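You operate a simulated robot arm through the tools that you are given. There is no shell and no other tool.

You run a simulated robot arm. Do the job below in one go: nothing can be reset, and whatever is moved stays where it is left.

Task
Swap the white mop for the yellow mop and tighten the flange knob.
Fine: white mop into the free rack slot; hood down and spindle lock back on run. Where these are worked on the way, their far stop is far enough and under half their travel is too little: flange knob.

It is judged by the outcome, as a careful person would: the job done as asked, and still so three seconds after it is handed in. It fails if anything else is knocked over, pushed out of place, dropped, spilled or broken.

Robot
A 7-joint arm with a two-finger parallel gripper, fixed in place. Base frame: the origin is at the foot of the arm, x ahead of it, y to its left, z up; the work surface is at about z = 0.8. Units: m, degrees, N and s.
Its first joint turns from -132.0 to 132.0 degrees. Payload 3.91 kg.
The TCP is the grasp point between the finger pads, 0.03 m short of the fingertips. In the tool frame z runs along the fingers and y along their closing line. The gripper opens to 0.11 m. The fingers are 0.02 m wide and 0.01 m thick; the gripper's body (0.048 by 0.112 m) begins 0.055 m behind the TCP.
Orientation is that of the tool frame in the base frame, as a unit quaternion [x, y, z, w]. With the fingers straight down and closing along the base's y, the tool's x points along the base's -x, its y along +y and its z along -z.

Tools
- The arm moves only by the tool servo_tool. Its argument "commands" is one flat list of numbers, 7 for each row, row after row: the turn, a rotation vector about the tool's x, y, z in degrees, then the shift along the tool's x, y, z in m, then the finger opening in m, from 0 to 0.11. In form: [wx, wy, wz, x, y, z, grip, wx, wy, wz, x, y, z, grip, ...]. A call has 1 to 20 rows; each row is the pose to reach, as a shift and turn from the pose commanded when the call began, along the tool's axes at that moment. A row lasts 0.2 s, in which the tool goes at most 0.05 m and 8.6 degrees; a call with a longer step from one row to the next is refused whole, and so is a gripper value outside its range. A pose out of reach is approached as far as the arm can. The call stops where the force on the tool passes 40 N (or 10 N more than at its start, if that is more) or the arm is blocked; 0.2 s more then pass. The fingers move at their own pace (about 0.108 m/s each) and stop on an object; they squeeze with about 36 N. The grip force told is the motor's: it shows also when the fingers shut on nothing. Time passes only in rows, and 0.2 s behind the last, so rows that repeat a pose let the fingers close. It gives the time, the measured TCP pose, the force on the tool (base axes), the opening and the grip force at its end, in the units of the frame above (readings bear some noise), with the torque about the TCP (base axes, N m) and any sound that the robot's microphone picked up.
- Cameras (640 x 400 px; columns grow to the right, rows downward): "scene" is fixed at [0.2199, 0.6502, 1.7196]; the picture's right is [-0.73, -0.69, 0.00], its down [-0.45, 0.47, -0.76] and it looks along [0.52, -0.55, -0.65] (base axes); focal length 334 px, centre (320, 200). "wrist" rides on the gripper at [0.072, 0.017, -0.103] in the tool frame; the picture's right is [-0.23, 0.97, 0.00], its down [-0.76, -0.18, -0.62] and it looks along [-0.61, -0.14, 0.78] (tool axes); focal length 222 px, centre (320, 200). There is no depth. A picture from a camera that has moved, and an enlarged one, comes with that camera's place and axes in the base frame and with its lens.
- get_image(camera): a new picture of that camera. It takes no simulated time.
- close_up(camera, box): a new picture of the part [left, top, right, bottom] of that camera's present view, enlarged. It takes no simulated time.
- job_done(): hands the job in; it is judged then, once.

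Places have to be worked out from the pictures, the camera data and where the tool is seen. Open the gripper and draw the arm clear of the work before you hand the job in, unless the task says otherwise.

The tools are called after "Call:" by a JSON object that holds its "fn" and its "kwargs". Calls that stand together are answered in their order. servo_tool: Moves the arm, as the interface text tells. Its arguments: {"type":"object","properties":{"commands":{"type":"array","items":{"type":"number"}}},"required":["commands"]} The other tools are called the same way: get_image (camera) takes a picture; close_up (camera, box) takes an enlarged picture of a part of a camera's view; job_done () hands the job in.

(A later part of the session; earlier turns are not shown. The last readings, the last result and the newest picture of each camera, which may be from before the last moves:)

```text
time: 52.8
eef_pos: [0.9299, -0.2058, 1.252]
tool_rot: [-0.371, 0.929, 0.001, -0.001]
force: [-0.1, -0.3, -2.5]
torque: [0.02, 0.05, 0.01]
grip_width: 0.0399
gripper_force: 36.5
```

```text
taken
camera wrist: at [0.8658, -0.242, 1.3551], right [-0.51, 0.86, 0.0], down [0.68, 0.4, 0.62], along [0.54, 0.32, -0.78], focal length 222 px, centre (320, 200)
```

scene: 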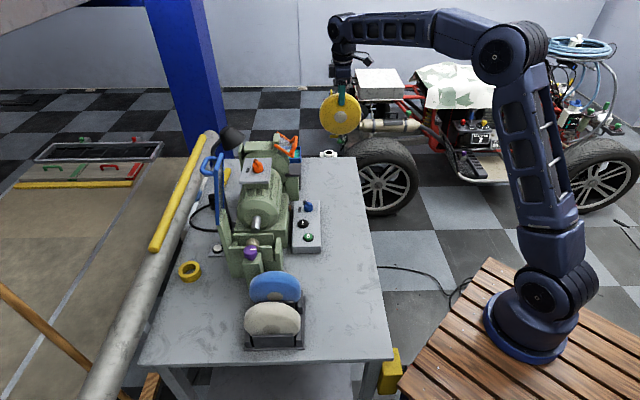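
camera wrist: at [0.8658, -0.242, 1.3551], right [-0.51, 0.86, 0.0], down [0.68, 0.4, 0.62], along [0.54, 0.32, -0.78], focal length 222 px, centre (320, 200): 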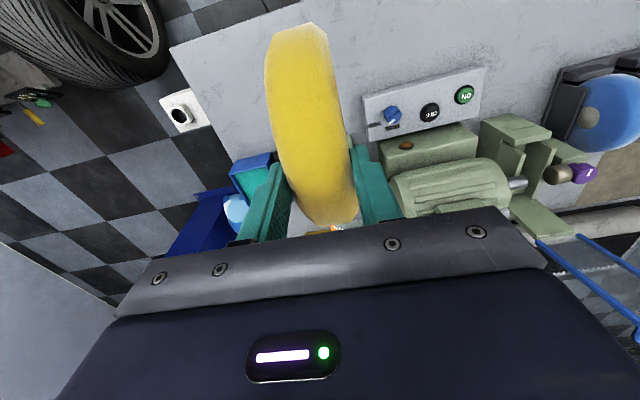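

The yellow mop is held firmly. I carry it around the robot side of the motor to a point right of the guard, at z 1.25.

Call:
{"fn": "servo_tool", "kwargs": {"commands": [0, 0, 0, -0.0088, 0.0445, 0, 0.02, 0, 0, 0, -0.0177, 0.089, 0, 0.02, 0, 0, 0, -0.0265, 0.1336, 0, 0.02, 0, 0, 0, -0.0354, 0.1781, 0, 0.02, 0, 0, 0, -0.0442, 0.2226, 0, 0.02, 0, 0, 0, -0.0531, 0.2671, 0, 0.02, 0, 0, 0, -0.0619, 0.3117, 0, 0.02, 0, 0, 0, -0.0708, 0.3562, 0, 0.02, 0, 0, 0, -0.0796, 0.4007, 0, 0.02]}}

Call:
{"fn": "get_image", "kwargs": {"camera": "wrist"}}

Call:
{"fn": "get_image", "kwargs": {"camera": "scene"}}

Call:
{"fn": "close_up", "kwargs": {"camera": "scene", "box": [200, 200, 300, 280]}}

```text
time: 54.8
eef_pos: [0.7111, 0.1394, 1.2484]
tool_rot: [-0.37, 0.929, 0.0, 0.0]
force: [0.5, -1.4, -1.7]
torque: [0.04, -0.01, 0.01]
grip_width: 0.0397
gripper_force: 35.6
```

```text
taken
camera wrist: at [0.6466, 0.1016, 1.3532], right [-0.51, 0.86, 0.0], down [0.68, 0.4, 0.62], along [0.54, 0.31, -0.78], focal length 222 px, centre (320, 200)
```

wrist: 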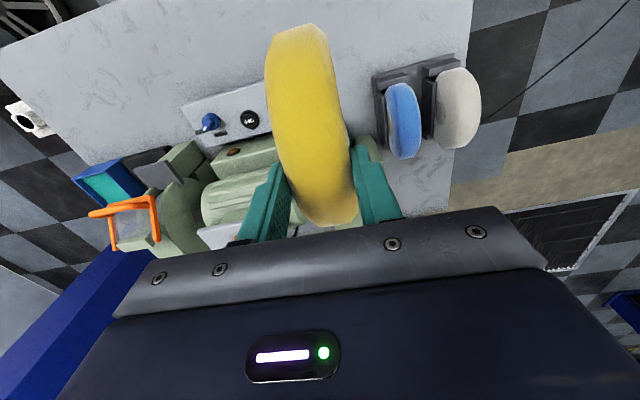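

```text
taken
```

scene: 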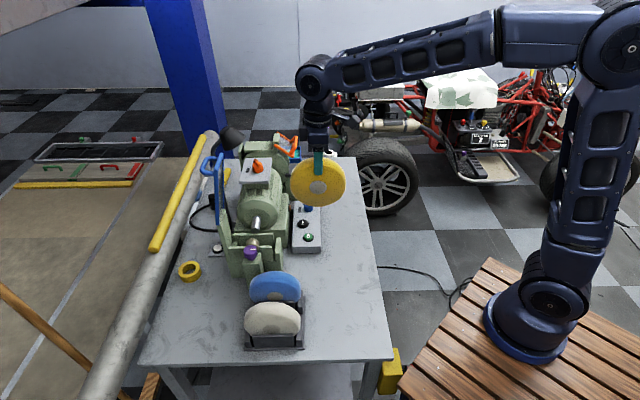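

```text
5.00 times, centred on (250, 240) of scene
camera zoom: at [0.2199, 0.6502, 1.7196], right [-0.73, -0.69, 0.0], down [-0.45, 0.47, -0.76], along [0.52, -0.55, -0.65], focal length 1668 px, centre (670, 0)
```

zoom: 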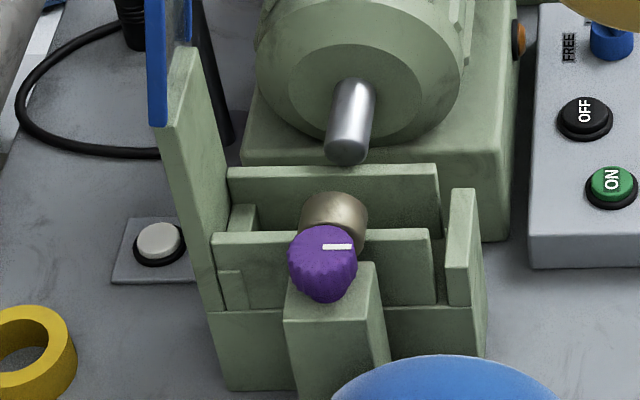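

I can see the seat: a slot between a front and a rear wall with end blocks. I move along the machine's cross direction over the seat, to z 1.2, the height the white mop safely left at.

Call:
{"fn": "servo_tool", "kwargs": {"commands": [0, 0, 0, -0.033, 0.0002, 0.008, 0.02, 0, 0, 0, -0.066, 0.0004, 0.016, 0.02, 0, 0, 0, -0.099, 0.0006, 0.024, 0.02, 0, 0, 0, -0.133, 0.0008, 0.033, 0.02, 0, 0, 0, -0.166, 0.001, 0.041, 0.02, 0, 0, 0, -0.1989, 0.0011, 0.05, 0.02, 0, 0, 0, -0.1989, 0.0011, 0.05, 0.02]}}

Call:
{"fn": "get_image", "kwargs": {"camera": "wrist"}}

Call:
{"fn": "close_up", "kwargs": {"camera": "scene", "box": [190, 150, 310, 270]}}

Call:
{"fn": "close_up", "kwargs": {"camera": "wrist", "box": [230, 0, 410, 130]}}

```text
time: 56.4
eef_pos: [0.8532, 0.2753, 1.2029]
tool_rot: [-0.371, 0.929, 0.0, 0.0]
force: [-21.7, -19.0, 1.4]
torque: [-0.93, 1.14, 0.62]
grip_width: 0.0399
gripper_force: 36.1
```

```text
taken
camera wrist: at [0.7883, 0.2395, 1.3061], right [-0.51, 0.86, 0.0], down [0.68, 0.4, 0.62], along [0.54, 0.31, -0.78], focal length 222 px, centre (320, 200)
```

wrist: 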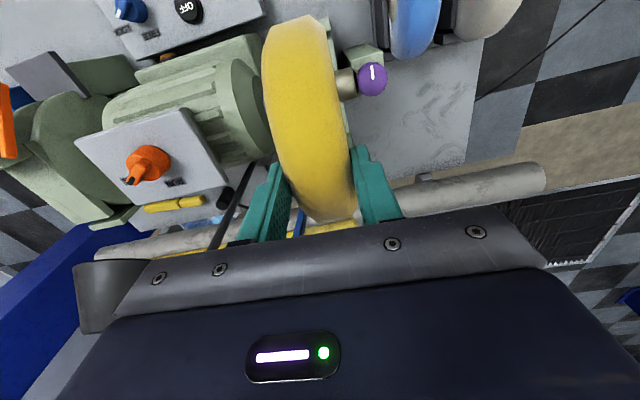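

```text
3.33 times, centred on (250, 210) of scene
camera zoom: at [0.2199, 0.6502, 1.7196], right [-0.73, -0.69, 0.0], down [-0.45, 0.47, -0.76], along [0.52, -0.55, -0.65], focal length 1112 px, centre (553, 167)
```

zoom: 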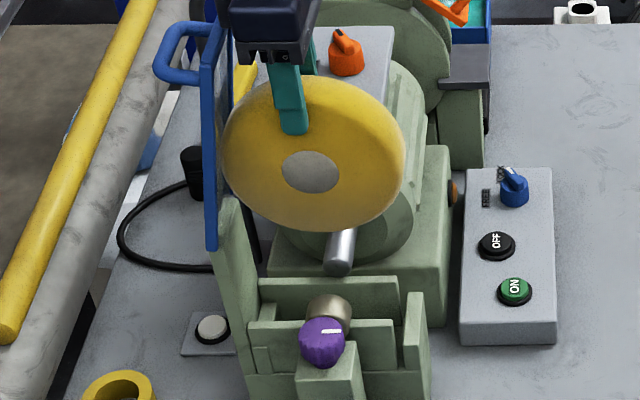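

```text
3.08 times, centred on (320, 65) of wrist
camera zoom: at [0.7883, 0.2395, 1.3061], right [-0.51, 0.86, 0.0], down [0.68, 0.4, 0.62], along [0.54, 0.31, -0.78], focal length 684 px, centre (320, 615)
```

zoom: 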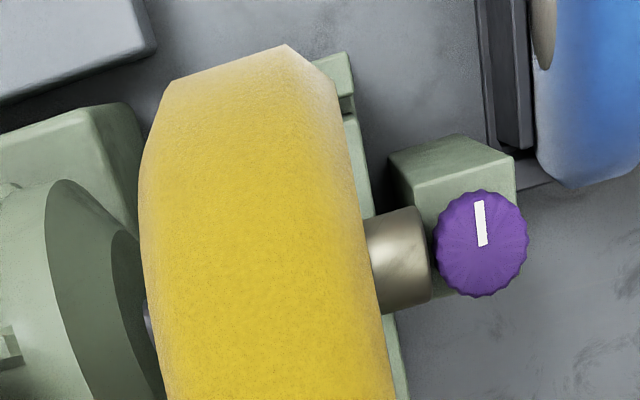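

There is a 29 N sideways push: the mop's edge is touching the upright hood, which leans inward at this height. I back off 9 mm toward the robot at once.

Call:
{"fn": "servo_tool", "kwargs": {"commands": [0, 0, 0, 0.005, 0, 0, 0.02, 0, 0, 0, 0.009, 0, 0, 0.02]}}

Call:
{"fn": "close_up", "kwargs": {"camera": "scene", "box": [190, 150, 310, 270]}}

Call:
{"fn": "get_image", "kwargs": {"camera": "wrist"}}

```text
time: 57.0
eef_pos: [0.8475, 0.27, 1.2015]
tool_rot: [-0.371, 0.928, 0.001, 0.0]
force: [0.1, 0.4, -1.7]
torque: [0.0, -0.02, -0.02]
grip_width: 0.0395
gripper_force: 35.6
```

```text
3.33 times, centred on (250, 210) of scene
camera zoom: at [0.2199, 0.6502, 1.7196], right [-0.73, -0.69, 0.0], down [-0.45, 0.47, -0.76], along [0.52, -0.55, -0.65], focal length 1112 px, centre (553, 167)
```

zoom: 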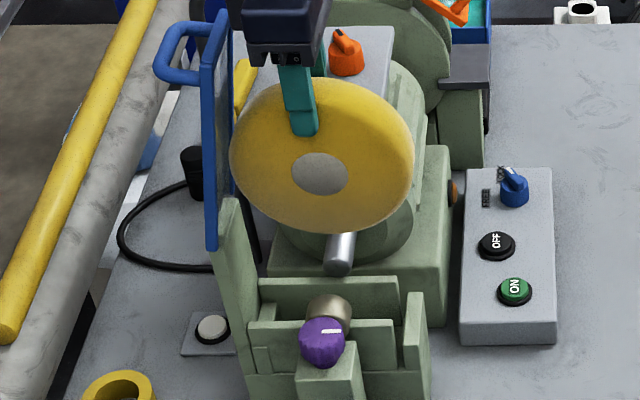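

```text
taken
camera wrist: at [0.7821, 0.2344, 1.3047], right [-0.51, 0.86, 0.0], down [0.67, 0.39, 0.62], along [0.54, 0.32, -0.78], focal length 222 px, centre (320, 200)
```

wrist: 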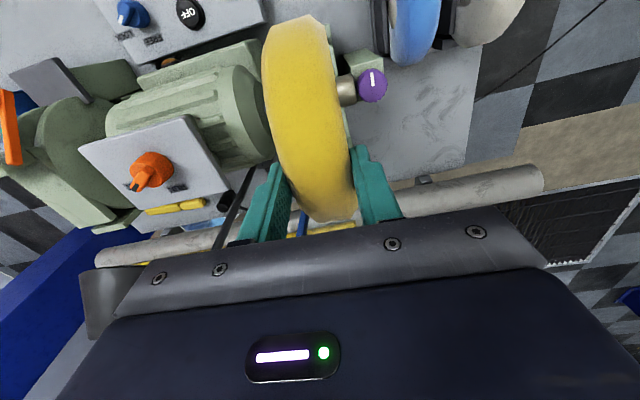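

Clear again, with the hood still standing. I lower 6 cm here, then shift back to the spindle line where the hood is out of the way, and check the alignment over the slot.

Call:
{"fn": "servo_tool", "kwargs": {"commands": [0, 0, 0, 0, -0.0017, 0.02, 0.02, 0, 0, 0, 0, -0.0017, 0.04, 0.02, 0, 0, 0, 0, -0.0017, 0.06, 0.02, 0, 0, 0, -0.003, -0.0017, 0.068, 0.02, 0, 0, 0, -0.006, -0.0017, 0.076, 0.02, 0, 0, 0, -0.006, -0.0017, 0.076, 0.02]}}

Call:
{"fn": "close_up", "kwargs": {"camera": "scene", "box": [190, 170, 310, 280]}}

Call:
{"fn": "close_up", "kwargs": {"camera": "wrist", "box": [220, 0, 420, 200]}}

```text
time: 58.4
eef_pos: [0.8529, 0.2732, 1.1248]
tool_rot: [-0.37, 0.929, 0.0, -0.001]
force: [-0.2, 0.0, -0.9]
torque: [0.01, -0.03, 0.01]
grip_width: 0.0395
gripper_force: 36.3
```

```text
3.64 times, centred on (250, 225) of scene
camera zoom: at [0.2199, 0.6502, 1.7196], right [-0.73, -0.69, 0.0], down [-0.45, 0.47, -0.76], along [0.52, -0.55, -0.65], focal length 1213 px, centre (574, 109)
```

zoom: 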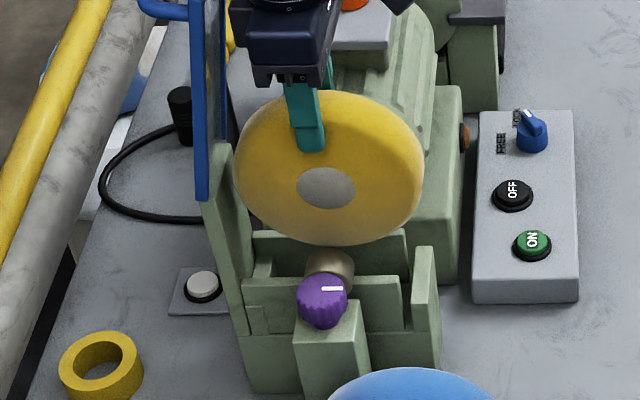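

```text
2.00 times, centred on (320, 100) of wrist
camera zoom: at [0.7881, 0.2368, 1.2284], right [-0.51, 0.86, 0.0], down [0.67, 0.4, 0.62], along [0.54, 0.32, -0.78], focal length 444 px, centre (320, 400)
```

zoom: 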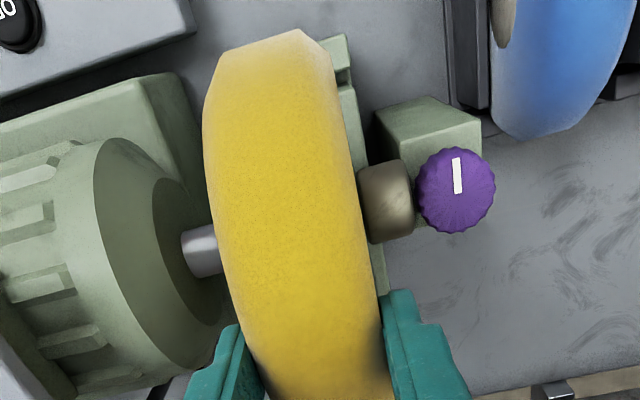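

The mop is 3 mm off to the robot side, otherwise in line. I shift it onto the axis and begin lowering in small steps.

Call:
{"fn": "servo_tool", "kwargs": {"commands": [0, 0, 0, -0.003, 0, 0, 0.02, 0, 0, 0, -0.003, 0, 0.01, 0.02, 0, 0, 0, -0.003, 0, 0.02, 0.02, 0, 0, 0, -0.003, 0, 0.03, 0.02]}}

Call:
{"fn": "close_up", "kwargs": {"camera": "scene", "box": [200, 170, 320, 270]}}

Call:
{"fn": "close_up", "kwargs": {"camera": "wrist", "box": [220, 0, 420, 200]}}

```text
time: 59.4
eef_pos: [0.8559, 0.2759, 1.0942]
tool_rot: [-0.371, 0.929, 0.001, 0.0]
force: [-0.6, 0.5, -2.0]
torque: [0.01, -0.02, -0.01]
grip_width: 0.0396
gripper_force: 36.5
```

```text
4.00 times, centred on (260, 220) of scene
camera zoom: at [0.2199, 0.6502, 1.7196], right [-0.73, -0.69, 0.0], down [-0.45, 0.47, -0.76], along [0.52, -0.55, -0.65], focal length 1334 px, centre (560, 120)
```

zoom: 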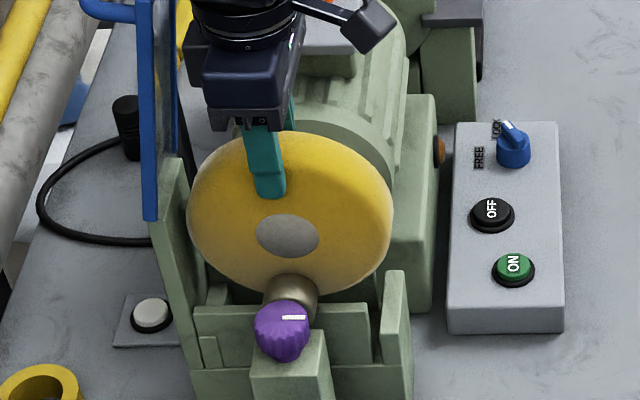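

```text
2.00 times, centred on (320, 100) of wrist
camera zoom: at [0.7907, 0.2391, 1.1986], right [-0.51, 0.86, 0.0], down [0.67, 0.4, 0.62], along [0.54, 0.32, -0.78], focal length 444 px, centre (320, 400)
```

zoom: 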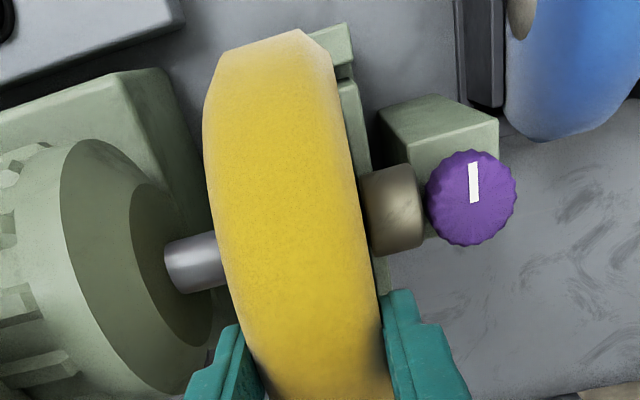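

The yellow mop passes cleanly between the shaft and the flange with no force. I continue lowering.

Call:
{"fn": "servo_tool", "kwargs": {"commands": [0, 0, 0, 0, 0.0003, 0.008, 0.02, 0, 0, 0, 0, 0.0003, 0.016, 0.02, 0, 0, 0, 0, 0.0003, 0.024, 0.02, 0, 0, 0, 0, 0.0003, 0.032, 0.02, 0, 0, 0, 0, 0.0003, 0.04, 0.02]}}

Call:
{"fn": "close_up", "kwargs": {"camera": "scene", "box": [200, 170, 320, 270]}}

Call:
{"fn": "close_up", "kwargs": {"camera": "wrist", "box": [220, 0, 420, 200]}}

```text
time: 60.6
eef_pos: [0.854, 0.2757, 1.055]
tool_rot: [-0.371, 0.929, 0.0, 0.001]
force: [0.8, -0.9, -1.4]
torque: [-0.14, -0.03, 0.08]
grip_width: 0.0396
gripper_force: 36.1
```

```text
4.00 times, centred on (260, 220) of scene
camera zoom: at [0.2199, 0.6502, 1.7196], right [-0.73, -0.69, 0.0], down [-0.45, 0.47, -0.76], along [0.52, -0.55, -0.65], focal length 1334 px, centre (560, 120)
```

zoom: 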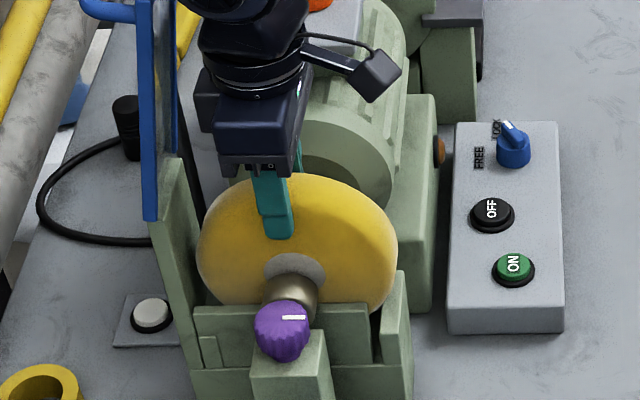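

```text
2.00 times, centred on (320, 100) of wrist
camera zoom: at [0.7896, 0.2397, 1.1588], right [-0.51, 0.86, 0.0], down [0.67, 0.4, 0.62], along [0.54, 0.32, -0.78], focal length 444 px, centre (320, 400)
```

zoom: 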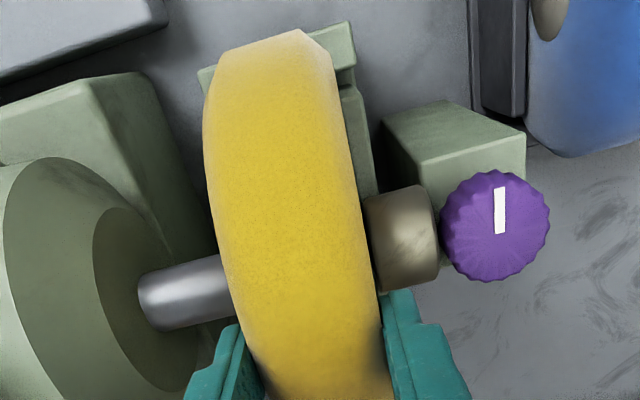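

About 12–15 mm remain by comparison with how the white mop sat. I go down 8 mm and then in 2 mm steps.

Call:
{"fn": "servo_tool", "kwargs": {"commands": [0, 0, 0, 0, 0, 0.004, 0.02, 0, 0, 0, 0, 0, 0.008, 0.02, 0, 0, 0, 0, 0, 0.01, 0.02]}}

```text
time: 61.4
eef_pos: [0.8554, 0.2756, 1.045]
tool_rot: [-0.37, 0.929, 0.0, 0.0]
force: [0.9, 1.1, 1.8]
torque: [-0.04, -0.01, 0.01]
grip_width: 0.0394
gripper_force: 35.7
```

The weight is just beginning to be taken up. I lower another 1.5 mm to confirm the seat.

Call:
{"fn": "servo_tool", "kwargs": {"commands": [0, 0, 0, 0, 0, 0.0008, 0.02, 0, 0, 0, 0, 0, 0.0015, 0.02]}}

Call:
{"fn": "close_up", "kwargs": {"camera": "scene", "box": [200, 170, 320, 270]}}

```text
time: 62.0
eef_pos: [0.8549, 0.2754, 1.0458]
tool_rot: [-0.37, 0.929, 0.0, 0.001]
force: [4.3, 5.9, 13.7]
torque: [-0.14, -0.01, 0.06]
grip_width: 0.0399
gripper_force: 35.9
```

```text
4.00 times, centred on (260, 220) of scene
camera zoom: at [0.2199, 0.6502, 1.7196], right [-0.73, -0.69, 0.0], down [-0.45, 0.47, -0.76], along [0.52, -0.55, -0.65], focal length 1334 px, centre (560, 120)
```

zoom: 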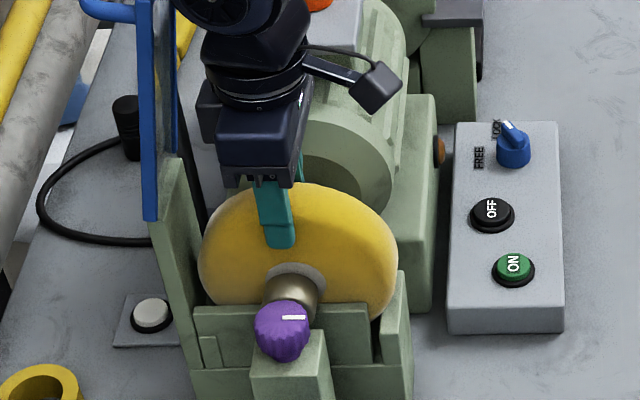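

The mop touches on the right: it sits ~3 mm toward the robot side compared with the white one's place. I ease up, shift 3 mm left, and lower again.

Call:
{"fn": "servo_tool", "kwargs": {"commands": [0, 0, 0, 0, 0, -0.002, 0.02, 0, 0, 0, -0.003, 0, -0.002, 0.02, 0, 0, 0, -0.003, 0, -0.001, 0.02, 0, 0, 0, -0.003, 0, 0.0005, 0.02]}}

Call:
{"fn": "close_up", "kwargs": {"camera": "scene", "box": [200, 170, 320, 270]}}

```text
time: 63.0
eef_pos: [0.8571, 0.2768, 1.043]
tool_rot: [-0.37, 0.929, 0.0, 0.0]
force: [0.9, 0.0, -1.1]
torque: [-0.04, 0.0, 0.01]
grip_width: 0.0397
gripper_force: 36.2
```

```text
4.00 times, centred on (260, 220) of scene
camera zoom: at [0.2199, 0.6502, 1.7196], right [-0.73, -0.69, 0.0], down [-0.45, 0.47, -0.76], along [0.52, -0.55, -0.65], focal length 1334 px, centre (560, 120)
```

zoom: 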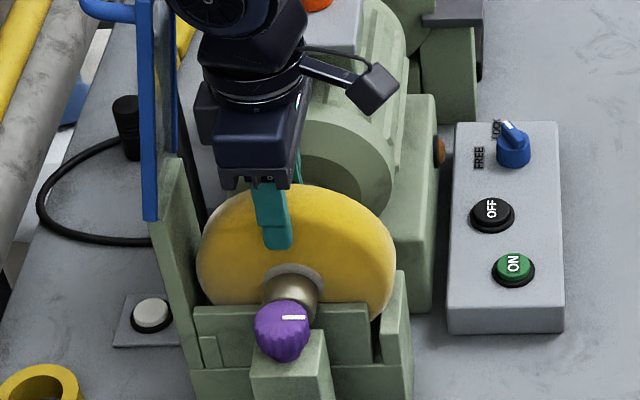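

Force is back to just the weight. I keep lowering by 1.5 mm steps.

Call:
{"fn": "servo_tool", "kwargs": {"commands": [0, 0, 0, 0, 0, 0.0015, 0.02, 0, 0, 0, 0, 0, 0.003, 0.02]}}

```text
time: 63.6
eef_pos: [0.8566, 0.2775, 1.0421]
tool_rot: [-0.371, 0.929, 0.0, 0.001]
force: [4.4, 4.2, 9.6]
torque: [-0.3, -0.08, 0.12]
grip_width: 0.0397
gripper_force: 35.8
```

Slight contact again on the right block, so I shift another 1.5 mm left and settle.

Call:
{"fn": "servo_tool", "kwargs": {"commands": [0, 0, 0, -0.0015, 0, -0.001, 0.02, 0, 0, 0, -0.002, 0, 0, 0.02, 0, 0, 0, -0.002, 0, 0.001, 0.02]}}

Call:
{"fn": "close_up", "kwargs": {"camera": "scene", "box": [200, 170, 320, 270]}}

Call:
{"fn": "close_up", "kwargs": {"camera": "wrist", "box": [220, 0, 420, 200]}}

```text
time: 64.4
eef_pos: [0.8571, 0.2789, 1.0409]
tool_rot: [-0.371, 0.929, -0.001, 0.001]
force: [-3.5, -9.4, 25.5]
torque: [-0.99, 0.41, 0.27]
grip_width: 0.0397
gripper_force: 35.7
```

```text
4.00 times, centred on (260, 220) of scene
camera zoom: at [0.2199, 0.6502, 1.7196], right [-0.73, -0.69, 0.0], down [-0.45, 0.47, -0.76], along [0.52, -0.55, -0.65], focal length 1334 px, centre (560, 120)
```

zoom: 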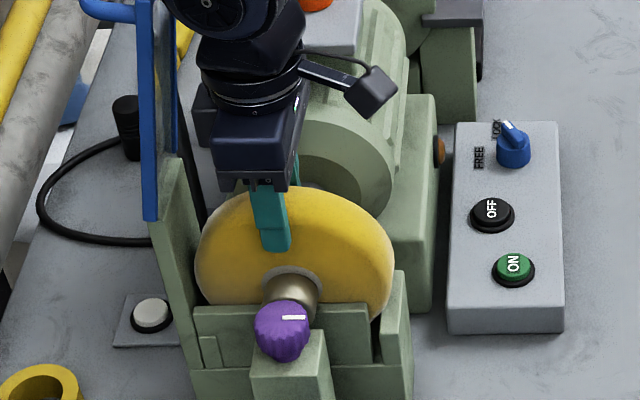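

```text
2.00 times, centred on (320, 100) of wrist
camera zoom: at [0.7926, 0.242, 1.1446], right [-0.51, 0.86, 0.0], down [0.67, 0.39, 0.62], along [0.54, 0.32, -0.78], focal length 444 px, centre (320, 400)
```

zoom: 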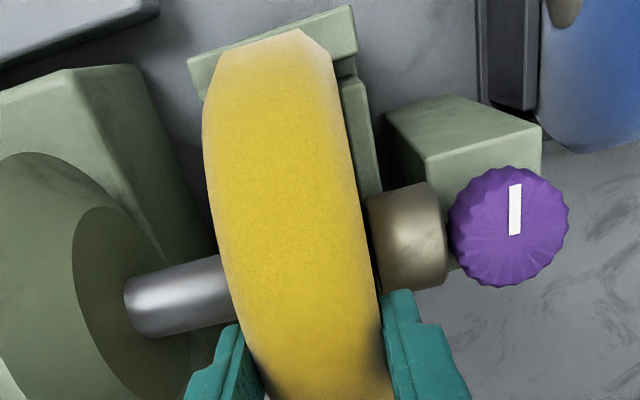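

The outline now matches exactly where the white mop sat (same left, right and top edges), and it is bottomed. I ease off 1.5 mm and release.

Call:
{"fn": "servo_tool", "kwargs": {"commands": [0, 0, 0, 0.0008, 0.0003, -0.0015, 0.02, 0, 0, 0, 0.0008, 0.0003, -0.0015, 0.035, 0, 0, 0, 0.0008, 0.0003, -0.0015, 0.045, 0, 0, 0, 0.0008, 0.0003, -0.0015, 0.056, 0, 0, 0, 0.0008, 0.0003, -0.0015, 0.056]}}

Call:
{"fn": "close_up", "kwargs": {"camera": "scene", "box": [200, 170, 320, 270]}}

Call:
{"fn": "close_up", "kwargs": {"camera": "wrist", "box": [220, 0, 420, 200]}}

```text
time: 65.6
eef_pos: [0.8551, 0.2787, 1.042]
tool_rot: [-0.37, 0.929, 0.0, 0.0]
force: [-0.8, 0.3, 0.3]
torque: [-0.01, 0.02, 0.0]
grip_width: 0.0561
gripper_force: 0.0
```

```text
4.00 times, centred on (260, 220) of scene
camera zoom: at [0.2199, 0.6502, 1.7196], right [-0.73, -0.69, 0.0], down [-0.45, 0.47, -0.76], along [0.52, -0.55, -0.65], focal length 1334 px, centre (560, 120)
```

zoom: 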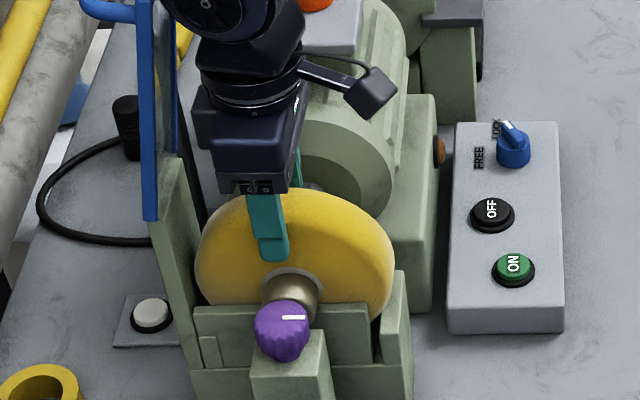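

```text
2.00 times, centred on (320, 100) of wrist
camera zoom: at [0.7919, 0.2429, 1.1445], right [-0.51, 0.86, 0.0], down [0.68, 0.4, 0.62], along [0.54, 0.32, -0.78], focal length 444 px, centre (320, 400)
```

zoom: 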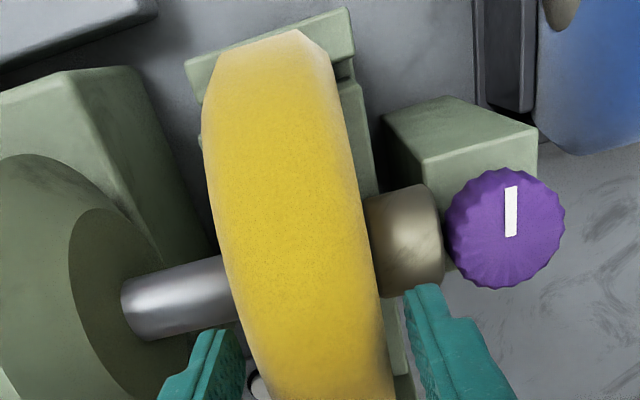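

The yellow mop is seated in the guard just as the white one was. I rise, turn the tool and go back over the flange knob to tighten it.

Call:
{"fn": "servo_tool", "kwargs": {"commands": [0, 0, 0, 0, 0, -0.03, 0.056, 0, 0, 0, 0, 0, -0.07, 0.06, 0, 0, 0, 0, 0, -0.115, 0.07, 0, 0, 0, 0, 0, -0.16, 0.07, 0, 0, 7.22, 0.0005, 0.0078, -0.16, 0.07, 0, 0, 14.4, 0.001, 0.0157, -0.16, 0.07, 0, 0, 21.7, 0.0015, 0.0235, -0.16, 0.07, 0, 0, 28.9, 0.002, 0.0314, -0.16, 0.07, 0, 0, 36.1, 0.0025, 0.0392, -0.16, 0.07, 0, 0, 43.3, 0.003, 0.0471, -0.16, 0.07, 0, 0, 50.6, 0.0035, 0.0549, -0.16, 0.07, 0, 0, 57.8, 0.004, 0.0628, -0.16, 0.07, 0, 0, 65, 0.0045, 0.0706, -0.16, 0.07, 0, 0, 65, 0.0045, 0.0706, -0.12, 0.07, 0, 0, 65, 0.0045, 0.0706, -0.08, 0.07, 0, 0, 65, 0.0045, 0.0706, -0.04, 0.07, 0, 0, 65, 0.0045, 0.0706, 0, 0.07, 0, 0, 65, 0.0045, 0.0706, 0, 0.07]}}

Call:
{"fn": "get_image", "kwargs": {"camera": "wrist"}}

Call:
{"fn": "close_up", "kwargs": {"camera": "wrist", "box": [240, 80, 400, 200]}}

Call:
{"fn": "close_up", "kwargs": {"camera": "scene", "box": [200, 170, 320, 270]}}

```text
time: 69.4
eef_pos: [0.8054, 0.3254, 1.0405]
tool_rot: [0.186, 0.982, 0.0, 0.0]
force: [-0.4, 1.5, -0.2]
torque: [0.0, 0.02, -0.01]
grip_width: 0.0699
gripper_force: 0.1
```

```text
taken
camera wrist: at [0.744, 0.3699, 1.1447], right [0.57, 0.82, 0.0], down [0.64, -0.44, 0.62], along [0.51, -0.35, -0.78], focal length 222 px, centre (320, 200)
```

wrist: 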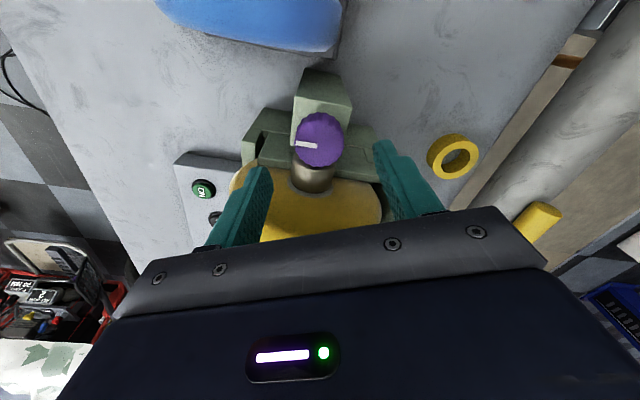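

```text
3.33 times, centred on (320, 140) of wrist
camera zoom: at [0.744, 0.3699, 1.1447], right [0.57, 0.82, 0.0], down [0.64, -0.44, 0.62], along [0.51, -0.35, -0.78], focal length 740 px, centre (320, 400)
```

zoom: 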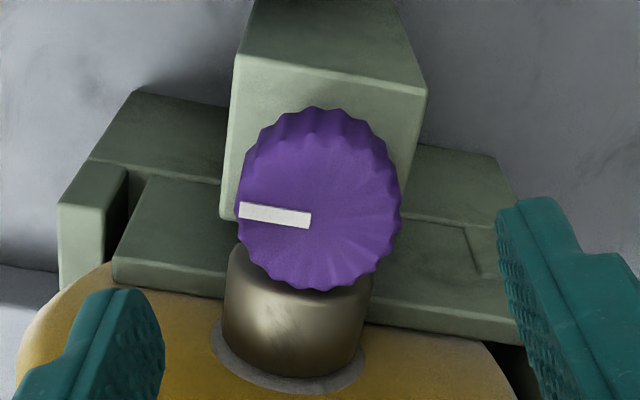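

```text
4.00 times, centred on (260, 220) of scene
camera zoom: at [0.2199, 0.6502, 1.7196], right [-0.73, -0.69, 0.0], down [-0.45, 0.47, -0.76], along [0.52, -0.55, -0.65], focal length 1334 px, centre (560, 120)
```

zoom: 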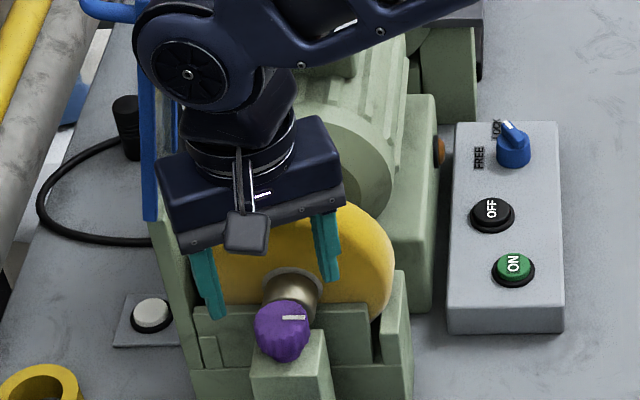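

The knob is centred below the tool. I descend onto it, grip, and turn clockwise to tighten.

Call:
{"fn": "servo_tool", "kwargs": {"commands": [0, 0, 0, -0.0007, 0, 0.02, 0.07, 0, 0, 0, -0.0007, 0, 0.044, 0.07, 0, 0, 0, -0.0007, 0, 0.044, 0.05, 0, 0, 0, -0.0007, 0, 0.044, 0.02, 0, 0, 0, -0.0007, 0, 0.044, 0.02, 0, 0, 6, -0.0007, 0, 0.044, 0.02, 0, 0, 12, -0.0007, 0, 0.044, 0.02, 0, 0, 18, -0.0007, 0, 0.044, 0.02, 0, 0, 24, -0.0007, 0, 0.044, 0.02]}}

Call:
{"fn": "close_up", "kwargs": {"camera": "wrist", "box": [240, 100, 400, 200]}}

Call:
{"fn": "close_up", "kwargs": {"camera": "scene", "box": [225, 225, 289, 265]}}

```text
time: 71.4
eef_pos: [0.8052, 0.3246, 0.9997]
tool_rot: [0.388, 0.922, 0.0, 0.0]
force: [-9.4, -16.9, 23.0]
torque: [-0.81, 0.83, 0.05]
grip_width: 0.0373
gripper_force: 44.8
```

```text
4.00 times, centred on (320, 150) of wrist
camera zoom: at [0.7668, 0.3902, 1.103], right [0.85, 0.52, 0.0], down [0.4, -0.67, 0.62], along [0.32, -0.53, -0.78], focal length 888 px, centre (320, 400)
```

zoom: 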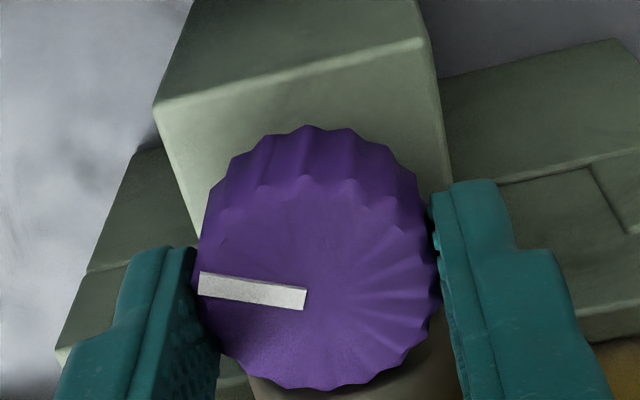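

```text
10.00 times, centred on (257, 245) of scene
camera zoom: at [0.2199, 0.6502, 1.7196], right [-0.73, -0.69, 0.0], down [-0.45, 0.47, -0.76], along [0.52, -0.55, -0.65], focal length 3336 px, centre (950, -250)
```

zoom: 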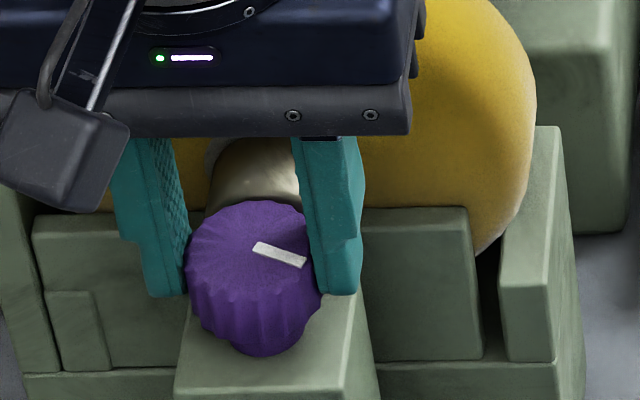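

The knob turns (about 22° so far), but the grip is ~2 mm off-centre, giving side forces. I release, re-centre, grip again and continue clockwise.

Call:
{"fn": "servo_tool", "kwargs": {"commands": [0, 0, 0, 0, 0, 0, 0.045, 0, 0, 0, 0, 0, 0, 0.056, 0, 0, 0, 0.002, 0, 0, 0.056, 0, 0, 0, 0.002, 0, 0, 0.056]}}

Call:
{"fn": "close_up", "kwargs": {"camera": "wrist", "box": [240, 100, 400, 200]}}

```text
time: 72.4
eef_pos: [0.8032, 0.3275, 0.997]
tool_rot: [0.386, 0.922, -0.001, 0.0]
force: [0.4, -1.2, 0.7]
torque: [0.01, 0.0, -0.01]
grip_width: 0.056
gripper_force: 0.1
```

```text
4.00 times, centred on (320, 150) of wrist
camera zoom: at [0.7653, 0.3926, 1.1012], right [0.85, 0.52, 0.0], down [0.41, -0.67, 0.62], along [0.32, -0.53, -0.78], focal length 888 px, centre (320, 400)
```

zoom: 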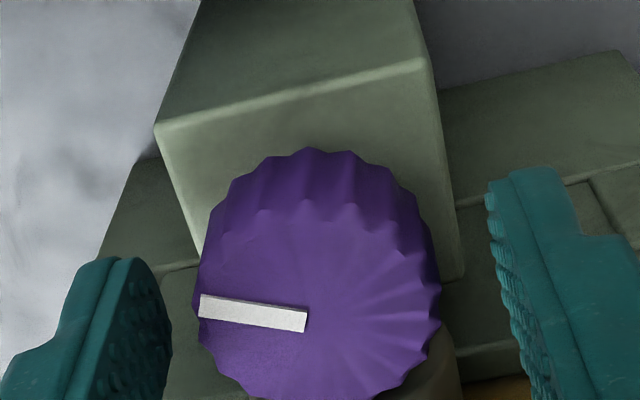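

Centred now. I grip again and turn clockwise another 25°.

Call:
{"fn": "servo_tool", "kwargs": {"commands": [0, 0, 0, 0, -0.0003, 0, 0.04, 0, 0, 0, 0, -0.0003, 0, 0.02, 0, 0, 0, 0, -0.0003, 0, 0.02, 0, 0, 6, 0, -0.0003, 0, 0.02, 0, 0, 12, 0, -0.0003, 0, 0.02, 0, 0, 18, 0, -0.0003, 0, 0.02, 0, 0, 25, 0, -0.0003, 0, 0.02]}}

Call:
{"fn": "close_up", "kwargs": {"camera": "wrist", "box": [240, 100, 400, 200]}}

Call:
{"fn": "close_up", "kwargs": {"camera": "scene", "box": [225, 225, 289, 265]}}

```text
time: 74.0
eef_pos: [0.8037, 0.328, 0.9966]
tool_rot: [0.578, 0.816, 0.001, 0.001]
force: [-2.9, -3.0, 3.1]
torque: [-0.64, 0.37, 0.06]
grip_width: 0.0376
gripper_force: 45.1
```

```text
4.00 times, centred on (320, 150) of wrist
camera zoom: at [0.7958, 0.4025, 1.1011], right [0.99, 0.11, 0.0], down [0.09, -0.78, 0.62], along [0.07, -0.62, -0.78], focal length 888 px, centre (320, 400)
```

zoom: 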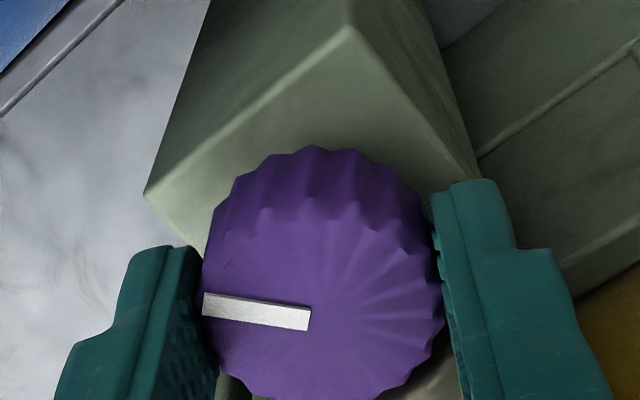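

```text
10.00 times, centred on (257, 245) of scene
camera zoom: at [0.2199, 0.6502, 1.7196], right [-0.73, -0.69, 0.0], down [-0.45, 0.47, -0.76], along [0.52, -0.55, -0.65], focal length 3336 px, centre (950, -250)
```

zoom: 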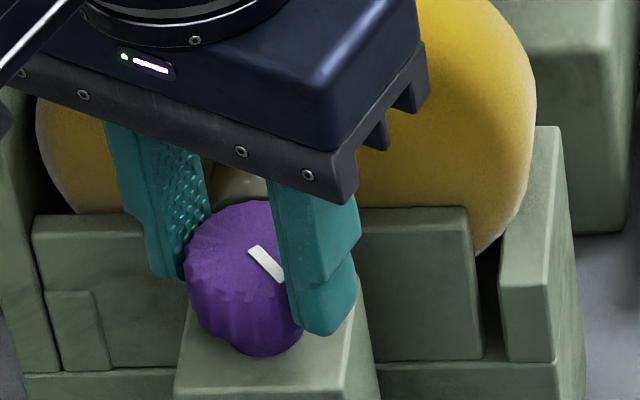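

About 48° of the 90° done. I open, swing back 50°, re-grip, and turn clockwise toward the tight stop.

Call:
{"fn": "servo_tool", "kwargs": {"commands": [0, 0, 0, 0, 0, 0, 0.05, 0, 0, 0, 0, 0, 0, 0.057, 0, 0, -8.4, 0, 0, 0, 0.057, 0, 0, -16.8, 0, 0, 0, 0.057, 0, 0, -25.2, 0, 0, 0, 0.057, 0, 0, -33.6, 0, 0, 0, 0.057, 0, 0, -42, 0, 0, 0, 0.057, 0, 0, -50, 0, 0, 0, 0.057, 0, 0, -50, 0, 0, 0, 0.057]}}

Call:
{"fn": "close_up", "kwargs": {"camera": "wrist", "box": [240, 100, 400, 200]}}

```text
time: 76.0
eef_pos: [0.8047, 0.3279, 0.9978]
tool_rot: [0.177, 0.984, -0.001, 0.0]
force: [0.0, -0.5, -0.8]
torque: [-0.01, 0.0, 0.0]
grip_width: 0.057
gripper_force: 0.2
```

```text
4.00 times, centred on (320, 150) of wrist
camera zoom: at [0.7419, 0.37, 1.1], right [0.55, 0.83, 0.0], down [0.65, -0.43, 0.62], along [0.52, -0.34, -0.78], focal length 888 px, centre (320, 400)
```

zoom: 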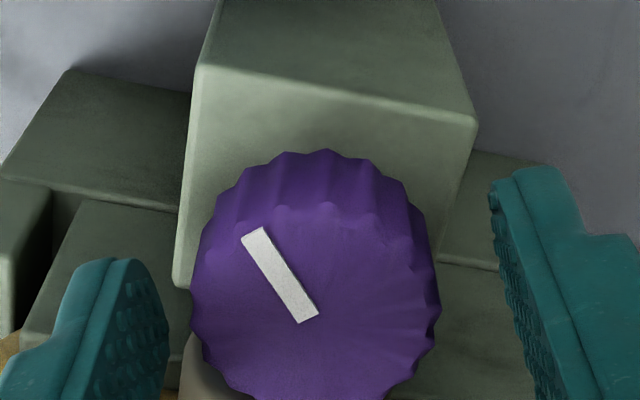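

Still centred. I grip and turn clockwise in measured steps, watching the torque for the tight stop.

Call:
{"fn": "servo_tool", "kwargs": {"commands": [0, 0, 0, 0, -0.0005, 0, 0.04, 0, 0, 0, 0, -0.0005, 0, 0.02, 0, 0, 0, 0, -0.0005, 0, 0.02, 0, 0, 7, 0, -0.0005, 0, 0.02, 0, 0, 14, 0, -0.0005, 0, 0.02, 0, 0, 21, 0, -0.0005, 0, 0.02, 0, 0, 28, 0, -0.0005, 0, 0.02, 0, 0, 35, 0, -0.0005, 0, 0.02]}}

Call:
{"fn": "close_up", "kwargs": {"camera": "wrist", "box": [240, 100, 400, 200]}}

Call:
{"fn": "close_up", "kwargs": {"camera": "scene", "box": [225, 225, 289, 265]}}

```text
time: 77.8
eef_pos: [0.8051, 0.3275, 0.9968]
tool_rot: [0.467, 0.884, 0.0, 0.0]
force: [2.3, -1.4, 3.9]
torque: [-0.37, -0.31, 0.02]
grip_width: 0.0375
gripper_force: 44.6
```

```text
4.00 times, centred on (320, 150) of wrist
camera zoom: at [0.777, 0.3974, 1.1001], right [0.93, 0.36, 0.0], down [0.28, -0.73, 0.62], along [0.23, -0.58, -0.78], focal length 888 px, centre (320, 400)
```

zoom: 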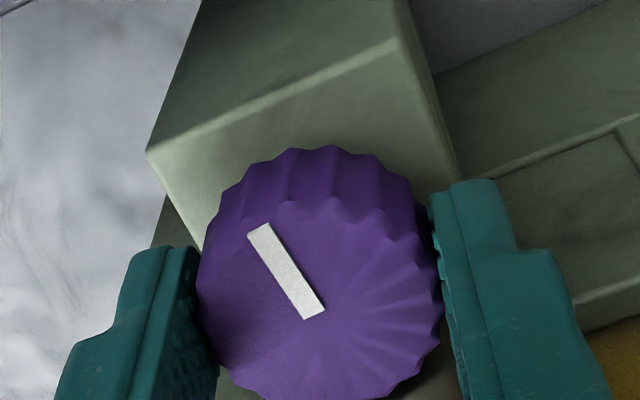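

```text
10.00 times, centred on (257, 245) of scene
camera zoom: at [0.2199, 0.6502, 1.7196], right [-0.73, -0.69, 0.0], down [-0.45, 0.47, -0.76], along [0.52, -0.55, -0.65], focal length 3336 px, centre (950, -250)
```

zoom: 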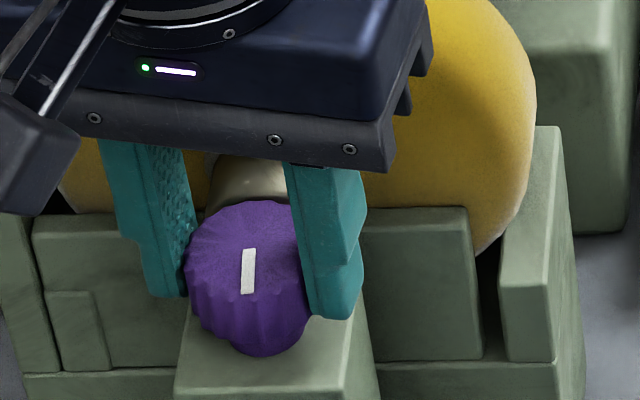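

The mark is almost back to its original place and there is no stop torque yet. I turn a further 10° to find the stop.

Call:
{"fn": "servo_tool", "kwargs": {"commands": [0, 0, 5, 0, 0, 0, 0.02, 0, 0, 10, 0, 0, 0, 0.02]}}

Call:
{"fn": "close_up", "kwargs": {"camera": "wrist", "box": [240, 100, 400, 200]}}

Call:
{"fn": "close_up", "kwargs": {"camera": "scene", "box": [225, 225, 289, 265]}}

```text
time: 78.4
eef_pos: [0.8038, 0.3281, 0.9965]
tool_rot: [0.541, 0.841, 0.0, 0.0]
force: [6.3, 6.6, 3.0]
torque: [-0.53, 0.08, 0.88]
grip_width: 0.0381
gripper_force: 44.9
```

```text
4.00 times, centred on (320, 150) of wrist
camera zoom: at [0.7889, 0.402, 1.1002], right [0.98, 0.2, 0.0], down [0.15, -0.77, 0.62], along [0.12, -0.61, -0.78], focal length 888 px, centre (320, 400)
```

zoom: 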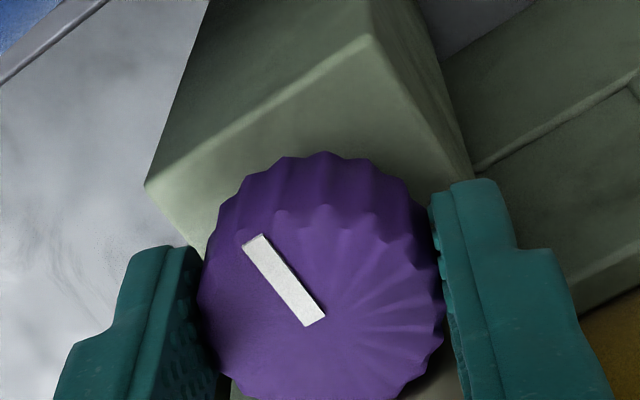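

```text
10.00 times, centred on (257, 245) of scene
camera zoom: at [0.2199, 0.6502, 1.7196], right [-0.73, -0.69, 0.0], down [-0.45, 0.47, -0.76], along [0.52, -0.55, -0.65], focal length 3336 px, centre (950, -250)
```

zoom: 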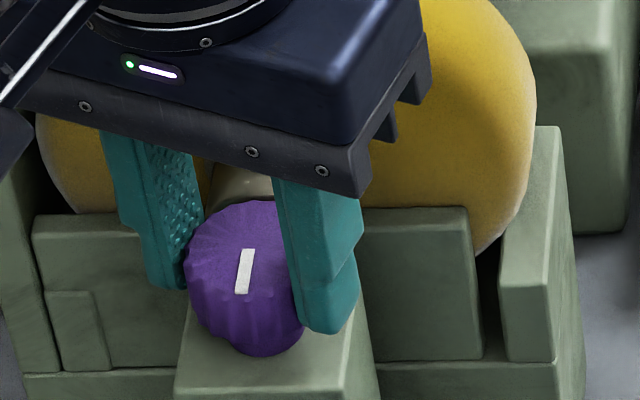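

Torque +0.88 N m with the knob held: it is tight at its stop, mark back at its original place. I release, rise straight up and go to a high view over the hood.

Call:
{"fn": "servo_tool", "kwargs": {"commands": [0, 0, 0, 0, 0, 0, 0.045, 0, 0, 0, 0, 0, 0, 0.057, 0, 0, 0, 0, 0, -0.03, 0.06, 0, 0, 0, 0, 0, -0.07, 0.07, 0, 0, 0, 0, 0, -0.11, 0.07, 0, 0, 0, 0, 0, -0.155, 0.07, 0, 0, 0, 0, 0, -0.2, 0.07, 0, 0, 0, 0, 0, -0.245, 0.07]}}

Call:
{"fn": "close_up", "kwargs": {"camera": "scene", "box": [190, 140, 290, 220]}}

Call:
{"fn": "close_up", "kwargs": {"camera": "scene", "box": [210, 200, 310, 280]}}

Call:
{"fn": "get_image", "kwargs": {"camera": "wrist"}}

```text
time: 80.2
eef_pos: [0.8043, 0.3281, 1.2416]
tool_rot: [0.541, 0.841, -0.001, 0.0]
force: [-0.1, 0.3, 0.9]
torque: [0.01, 0.04, 0.0]
grip_width: 0.0699
gripper_force: 0.1
```

```text
5.00 times, centred on (240, 180) of scene
camera zoom: at [0.2199, 0.6502, 1.7196], right [-0.73, -0.69, 0.0], down [-0.45, 0.47, -0.76], along [0.52, -0.55, -0.65], focal length 1668 px, centre (720, 300)
```

zoom: 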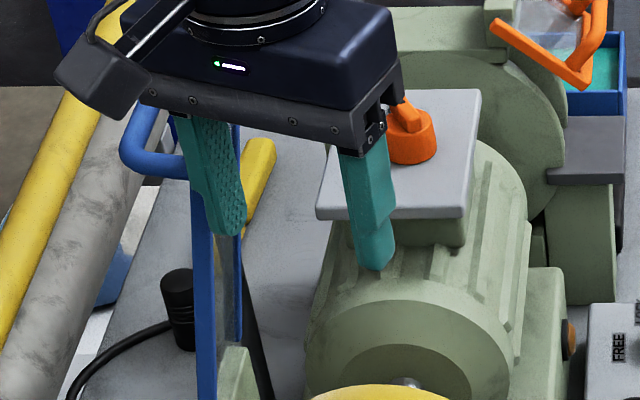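

```text
5.00 times, centred on (260, 240) of scene
camera zoom: at [0.2199, 0.6502, 1.7196], right [-0.73, -0.69, 0.0], down [-0.45, 0.47, -0.76], along [0.52, -0.55, -0.65], focal length 1668 px, centre (620, 0)
```

zoom: 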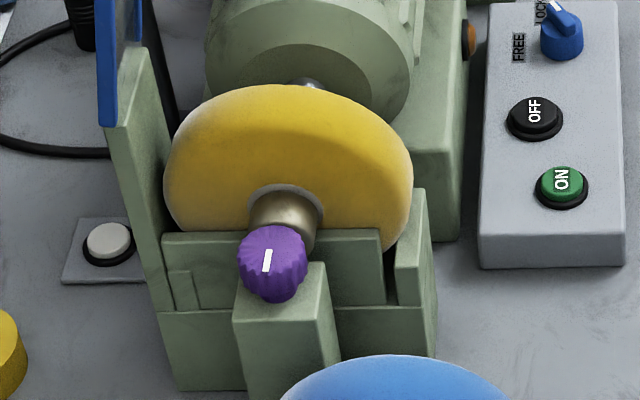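

```text
taken
camera wrist: at [0.7899, 0.4028, 1.3438], right [0.98, 0.2, 0.0], down [0.15, -0.77, 0.62], along [0.12, -0.61, -0.78], focal length 222 px, centre (320, 200)
```

wrist: 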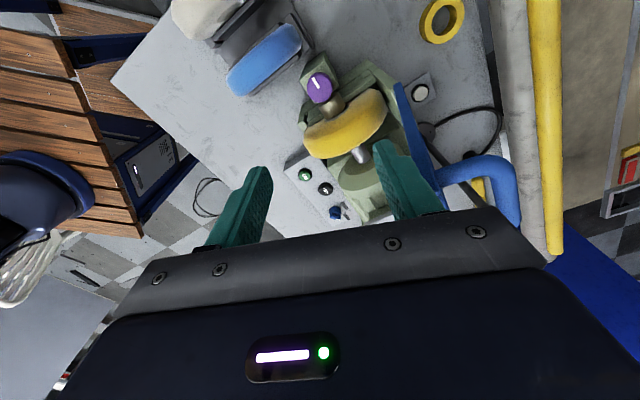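

The yellow mop and knob look right. The hood with its blue handle is visible at the right of the wrist view; I zoom in on it.

Call:
{"fn": "close_up", "kwargs": {"camera": "wrist", "box": [340, 60, 540, 240]}}

```text
2.22 times, centred on (440, 150) of wrist
camera zoom: at [0.7899, 0.4028, 1.3438], right [0.98, 0.2, 0.0], down [0.15, -0.77, 0.62], along [0.12, -0.61, -0.78], focal length 494 px, centre (53, 311)
```

zoom: 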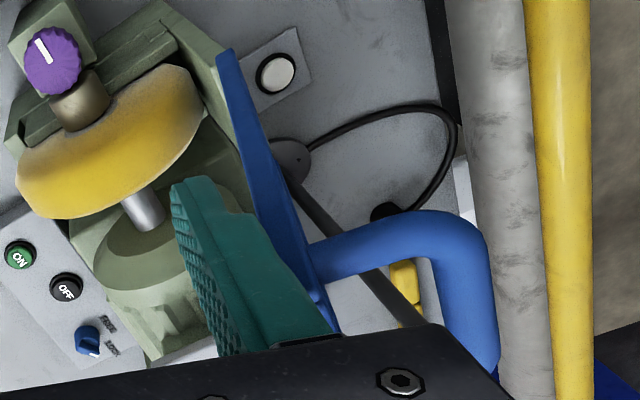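

The handle is a U-shaped bar on the hood's outer side, near its top. I go up first and then over the hood, high, to measure the handle from above.

Call:
{"fn": "servo_tool", "kwargs": {"commands": [0, 0, 0, 0, 0, -0.045, 0.07, 0, 0, 0, 0, 0, -0.09, 0.07, 0, 0, 0, 0, 0, -0.135, 0.07, 0, 0, 0, 0, 0, -0.18, 0.07, 0, 0, -4.75, -0.0102, 0.0247, -0.18, 0.07, 0, 0, -9.5, -0.0204, 0.0494, -0.18, 0.07, 0, 0, -14.25, -0.0305, 0.074, -0.18, 0.07, 0, 0, -19, -0.0407, 0.0987, -0.18, 0.07, 0, 0, -19, -0.0407, 0.0987, -0.18, 0.07]}}

Call:
{"fn": "get_image", "kwargs": {"camera": "wrist"}}

Call:
{"fn": "close_up", "kwargs": {"camera": "wrist", "box": [240, 40, 400, 200]}}

Call:
{"fn": "close_up", "kwargs": {"camera": "scene", "box": [180, 130, 280, 230]}}

```text
time: 82.2
eef_pos: [0.9031, 0.3287, 1.4218]
tool_rot: [0.407, 0.913, 0.0, 0.0]
force: [-0.5, 0.7, 0.5]
torque: [0.03, -0.04, -0.03]
grip_width: 0.0702
gripper_force: 0.1
out of reach, approached as far as the arm can: row 8, 9
```

```text
taken
camera wrist: at [0.8676, 0.3966, 1.5248], right [0.88, 0.48, 0.0], down [0.38, -0.69, 0.62], along [0.3, -0.55, -0.78], focal length 222 px, centre (320, 200)
```

wrist: 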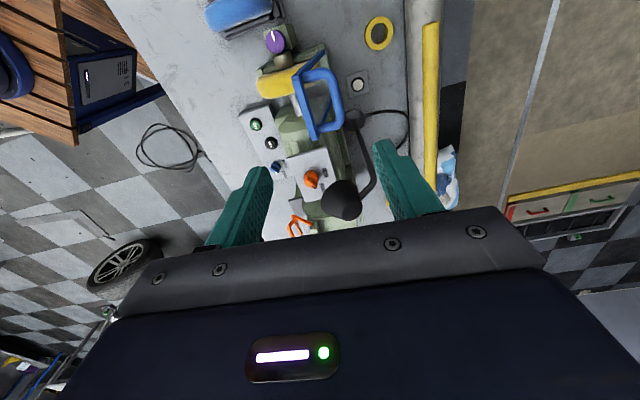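

```text
2.50 times, centred on (320, 120) of wrist
camera zoom: at [0.8676, 0.3966, 1.5248], right [0.88, 0.48, 0.0], down [0.38, -0.69, 0.62], along [0.3, -0.55, -0.78], focal length 555 px, centre (320, 400)
```

zoom: 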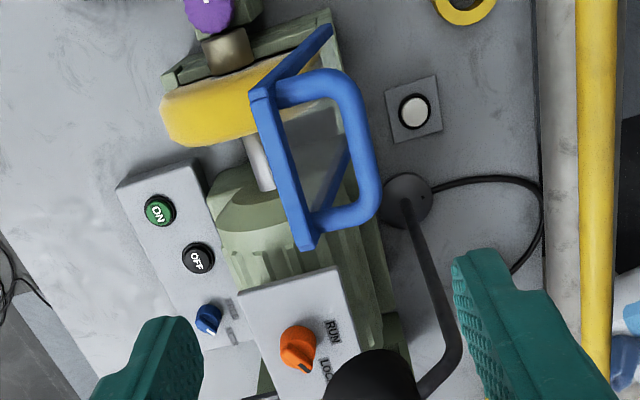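

```text
4.00 times, centred on (230, 180) of scene
camera zoom: at [0.2199, 0.6502, 1.7196], right [-0.73, -0.69, 0.0], down [-0.45, 0.47, -0.76], along [0.52, -0.55, -0.65], focal length 1334 px, centre (680, 280)
```

zoom: 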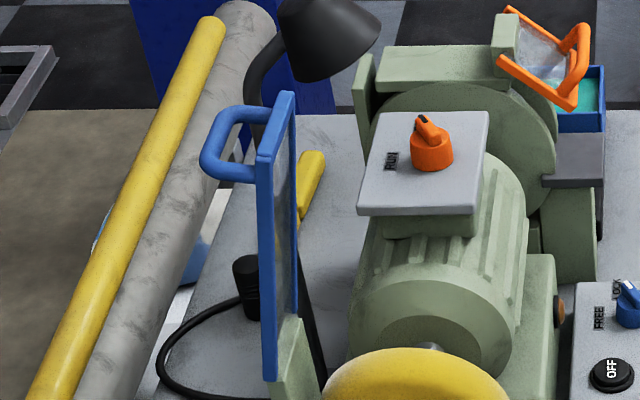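

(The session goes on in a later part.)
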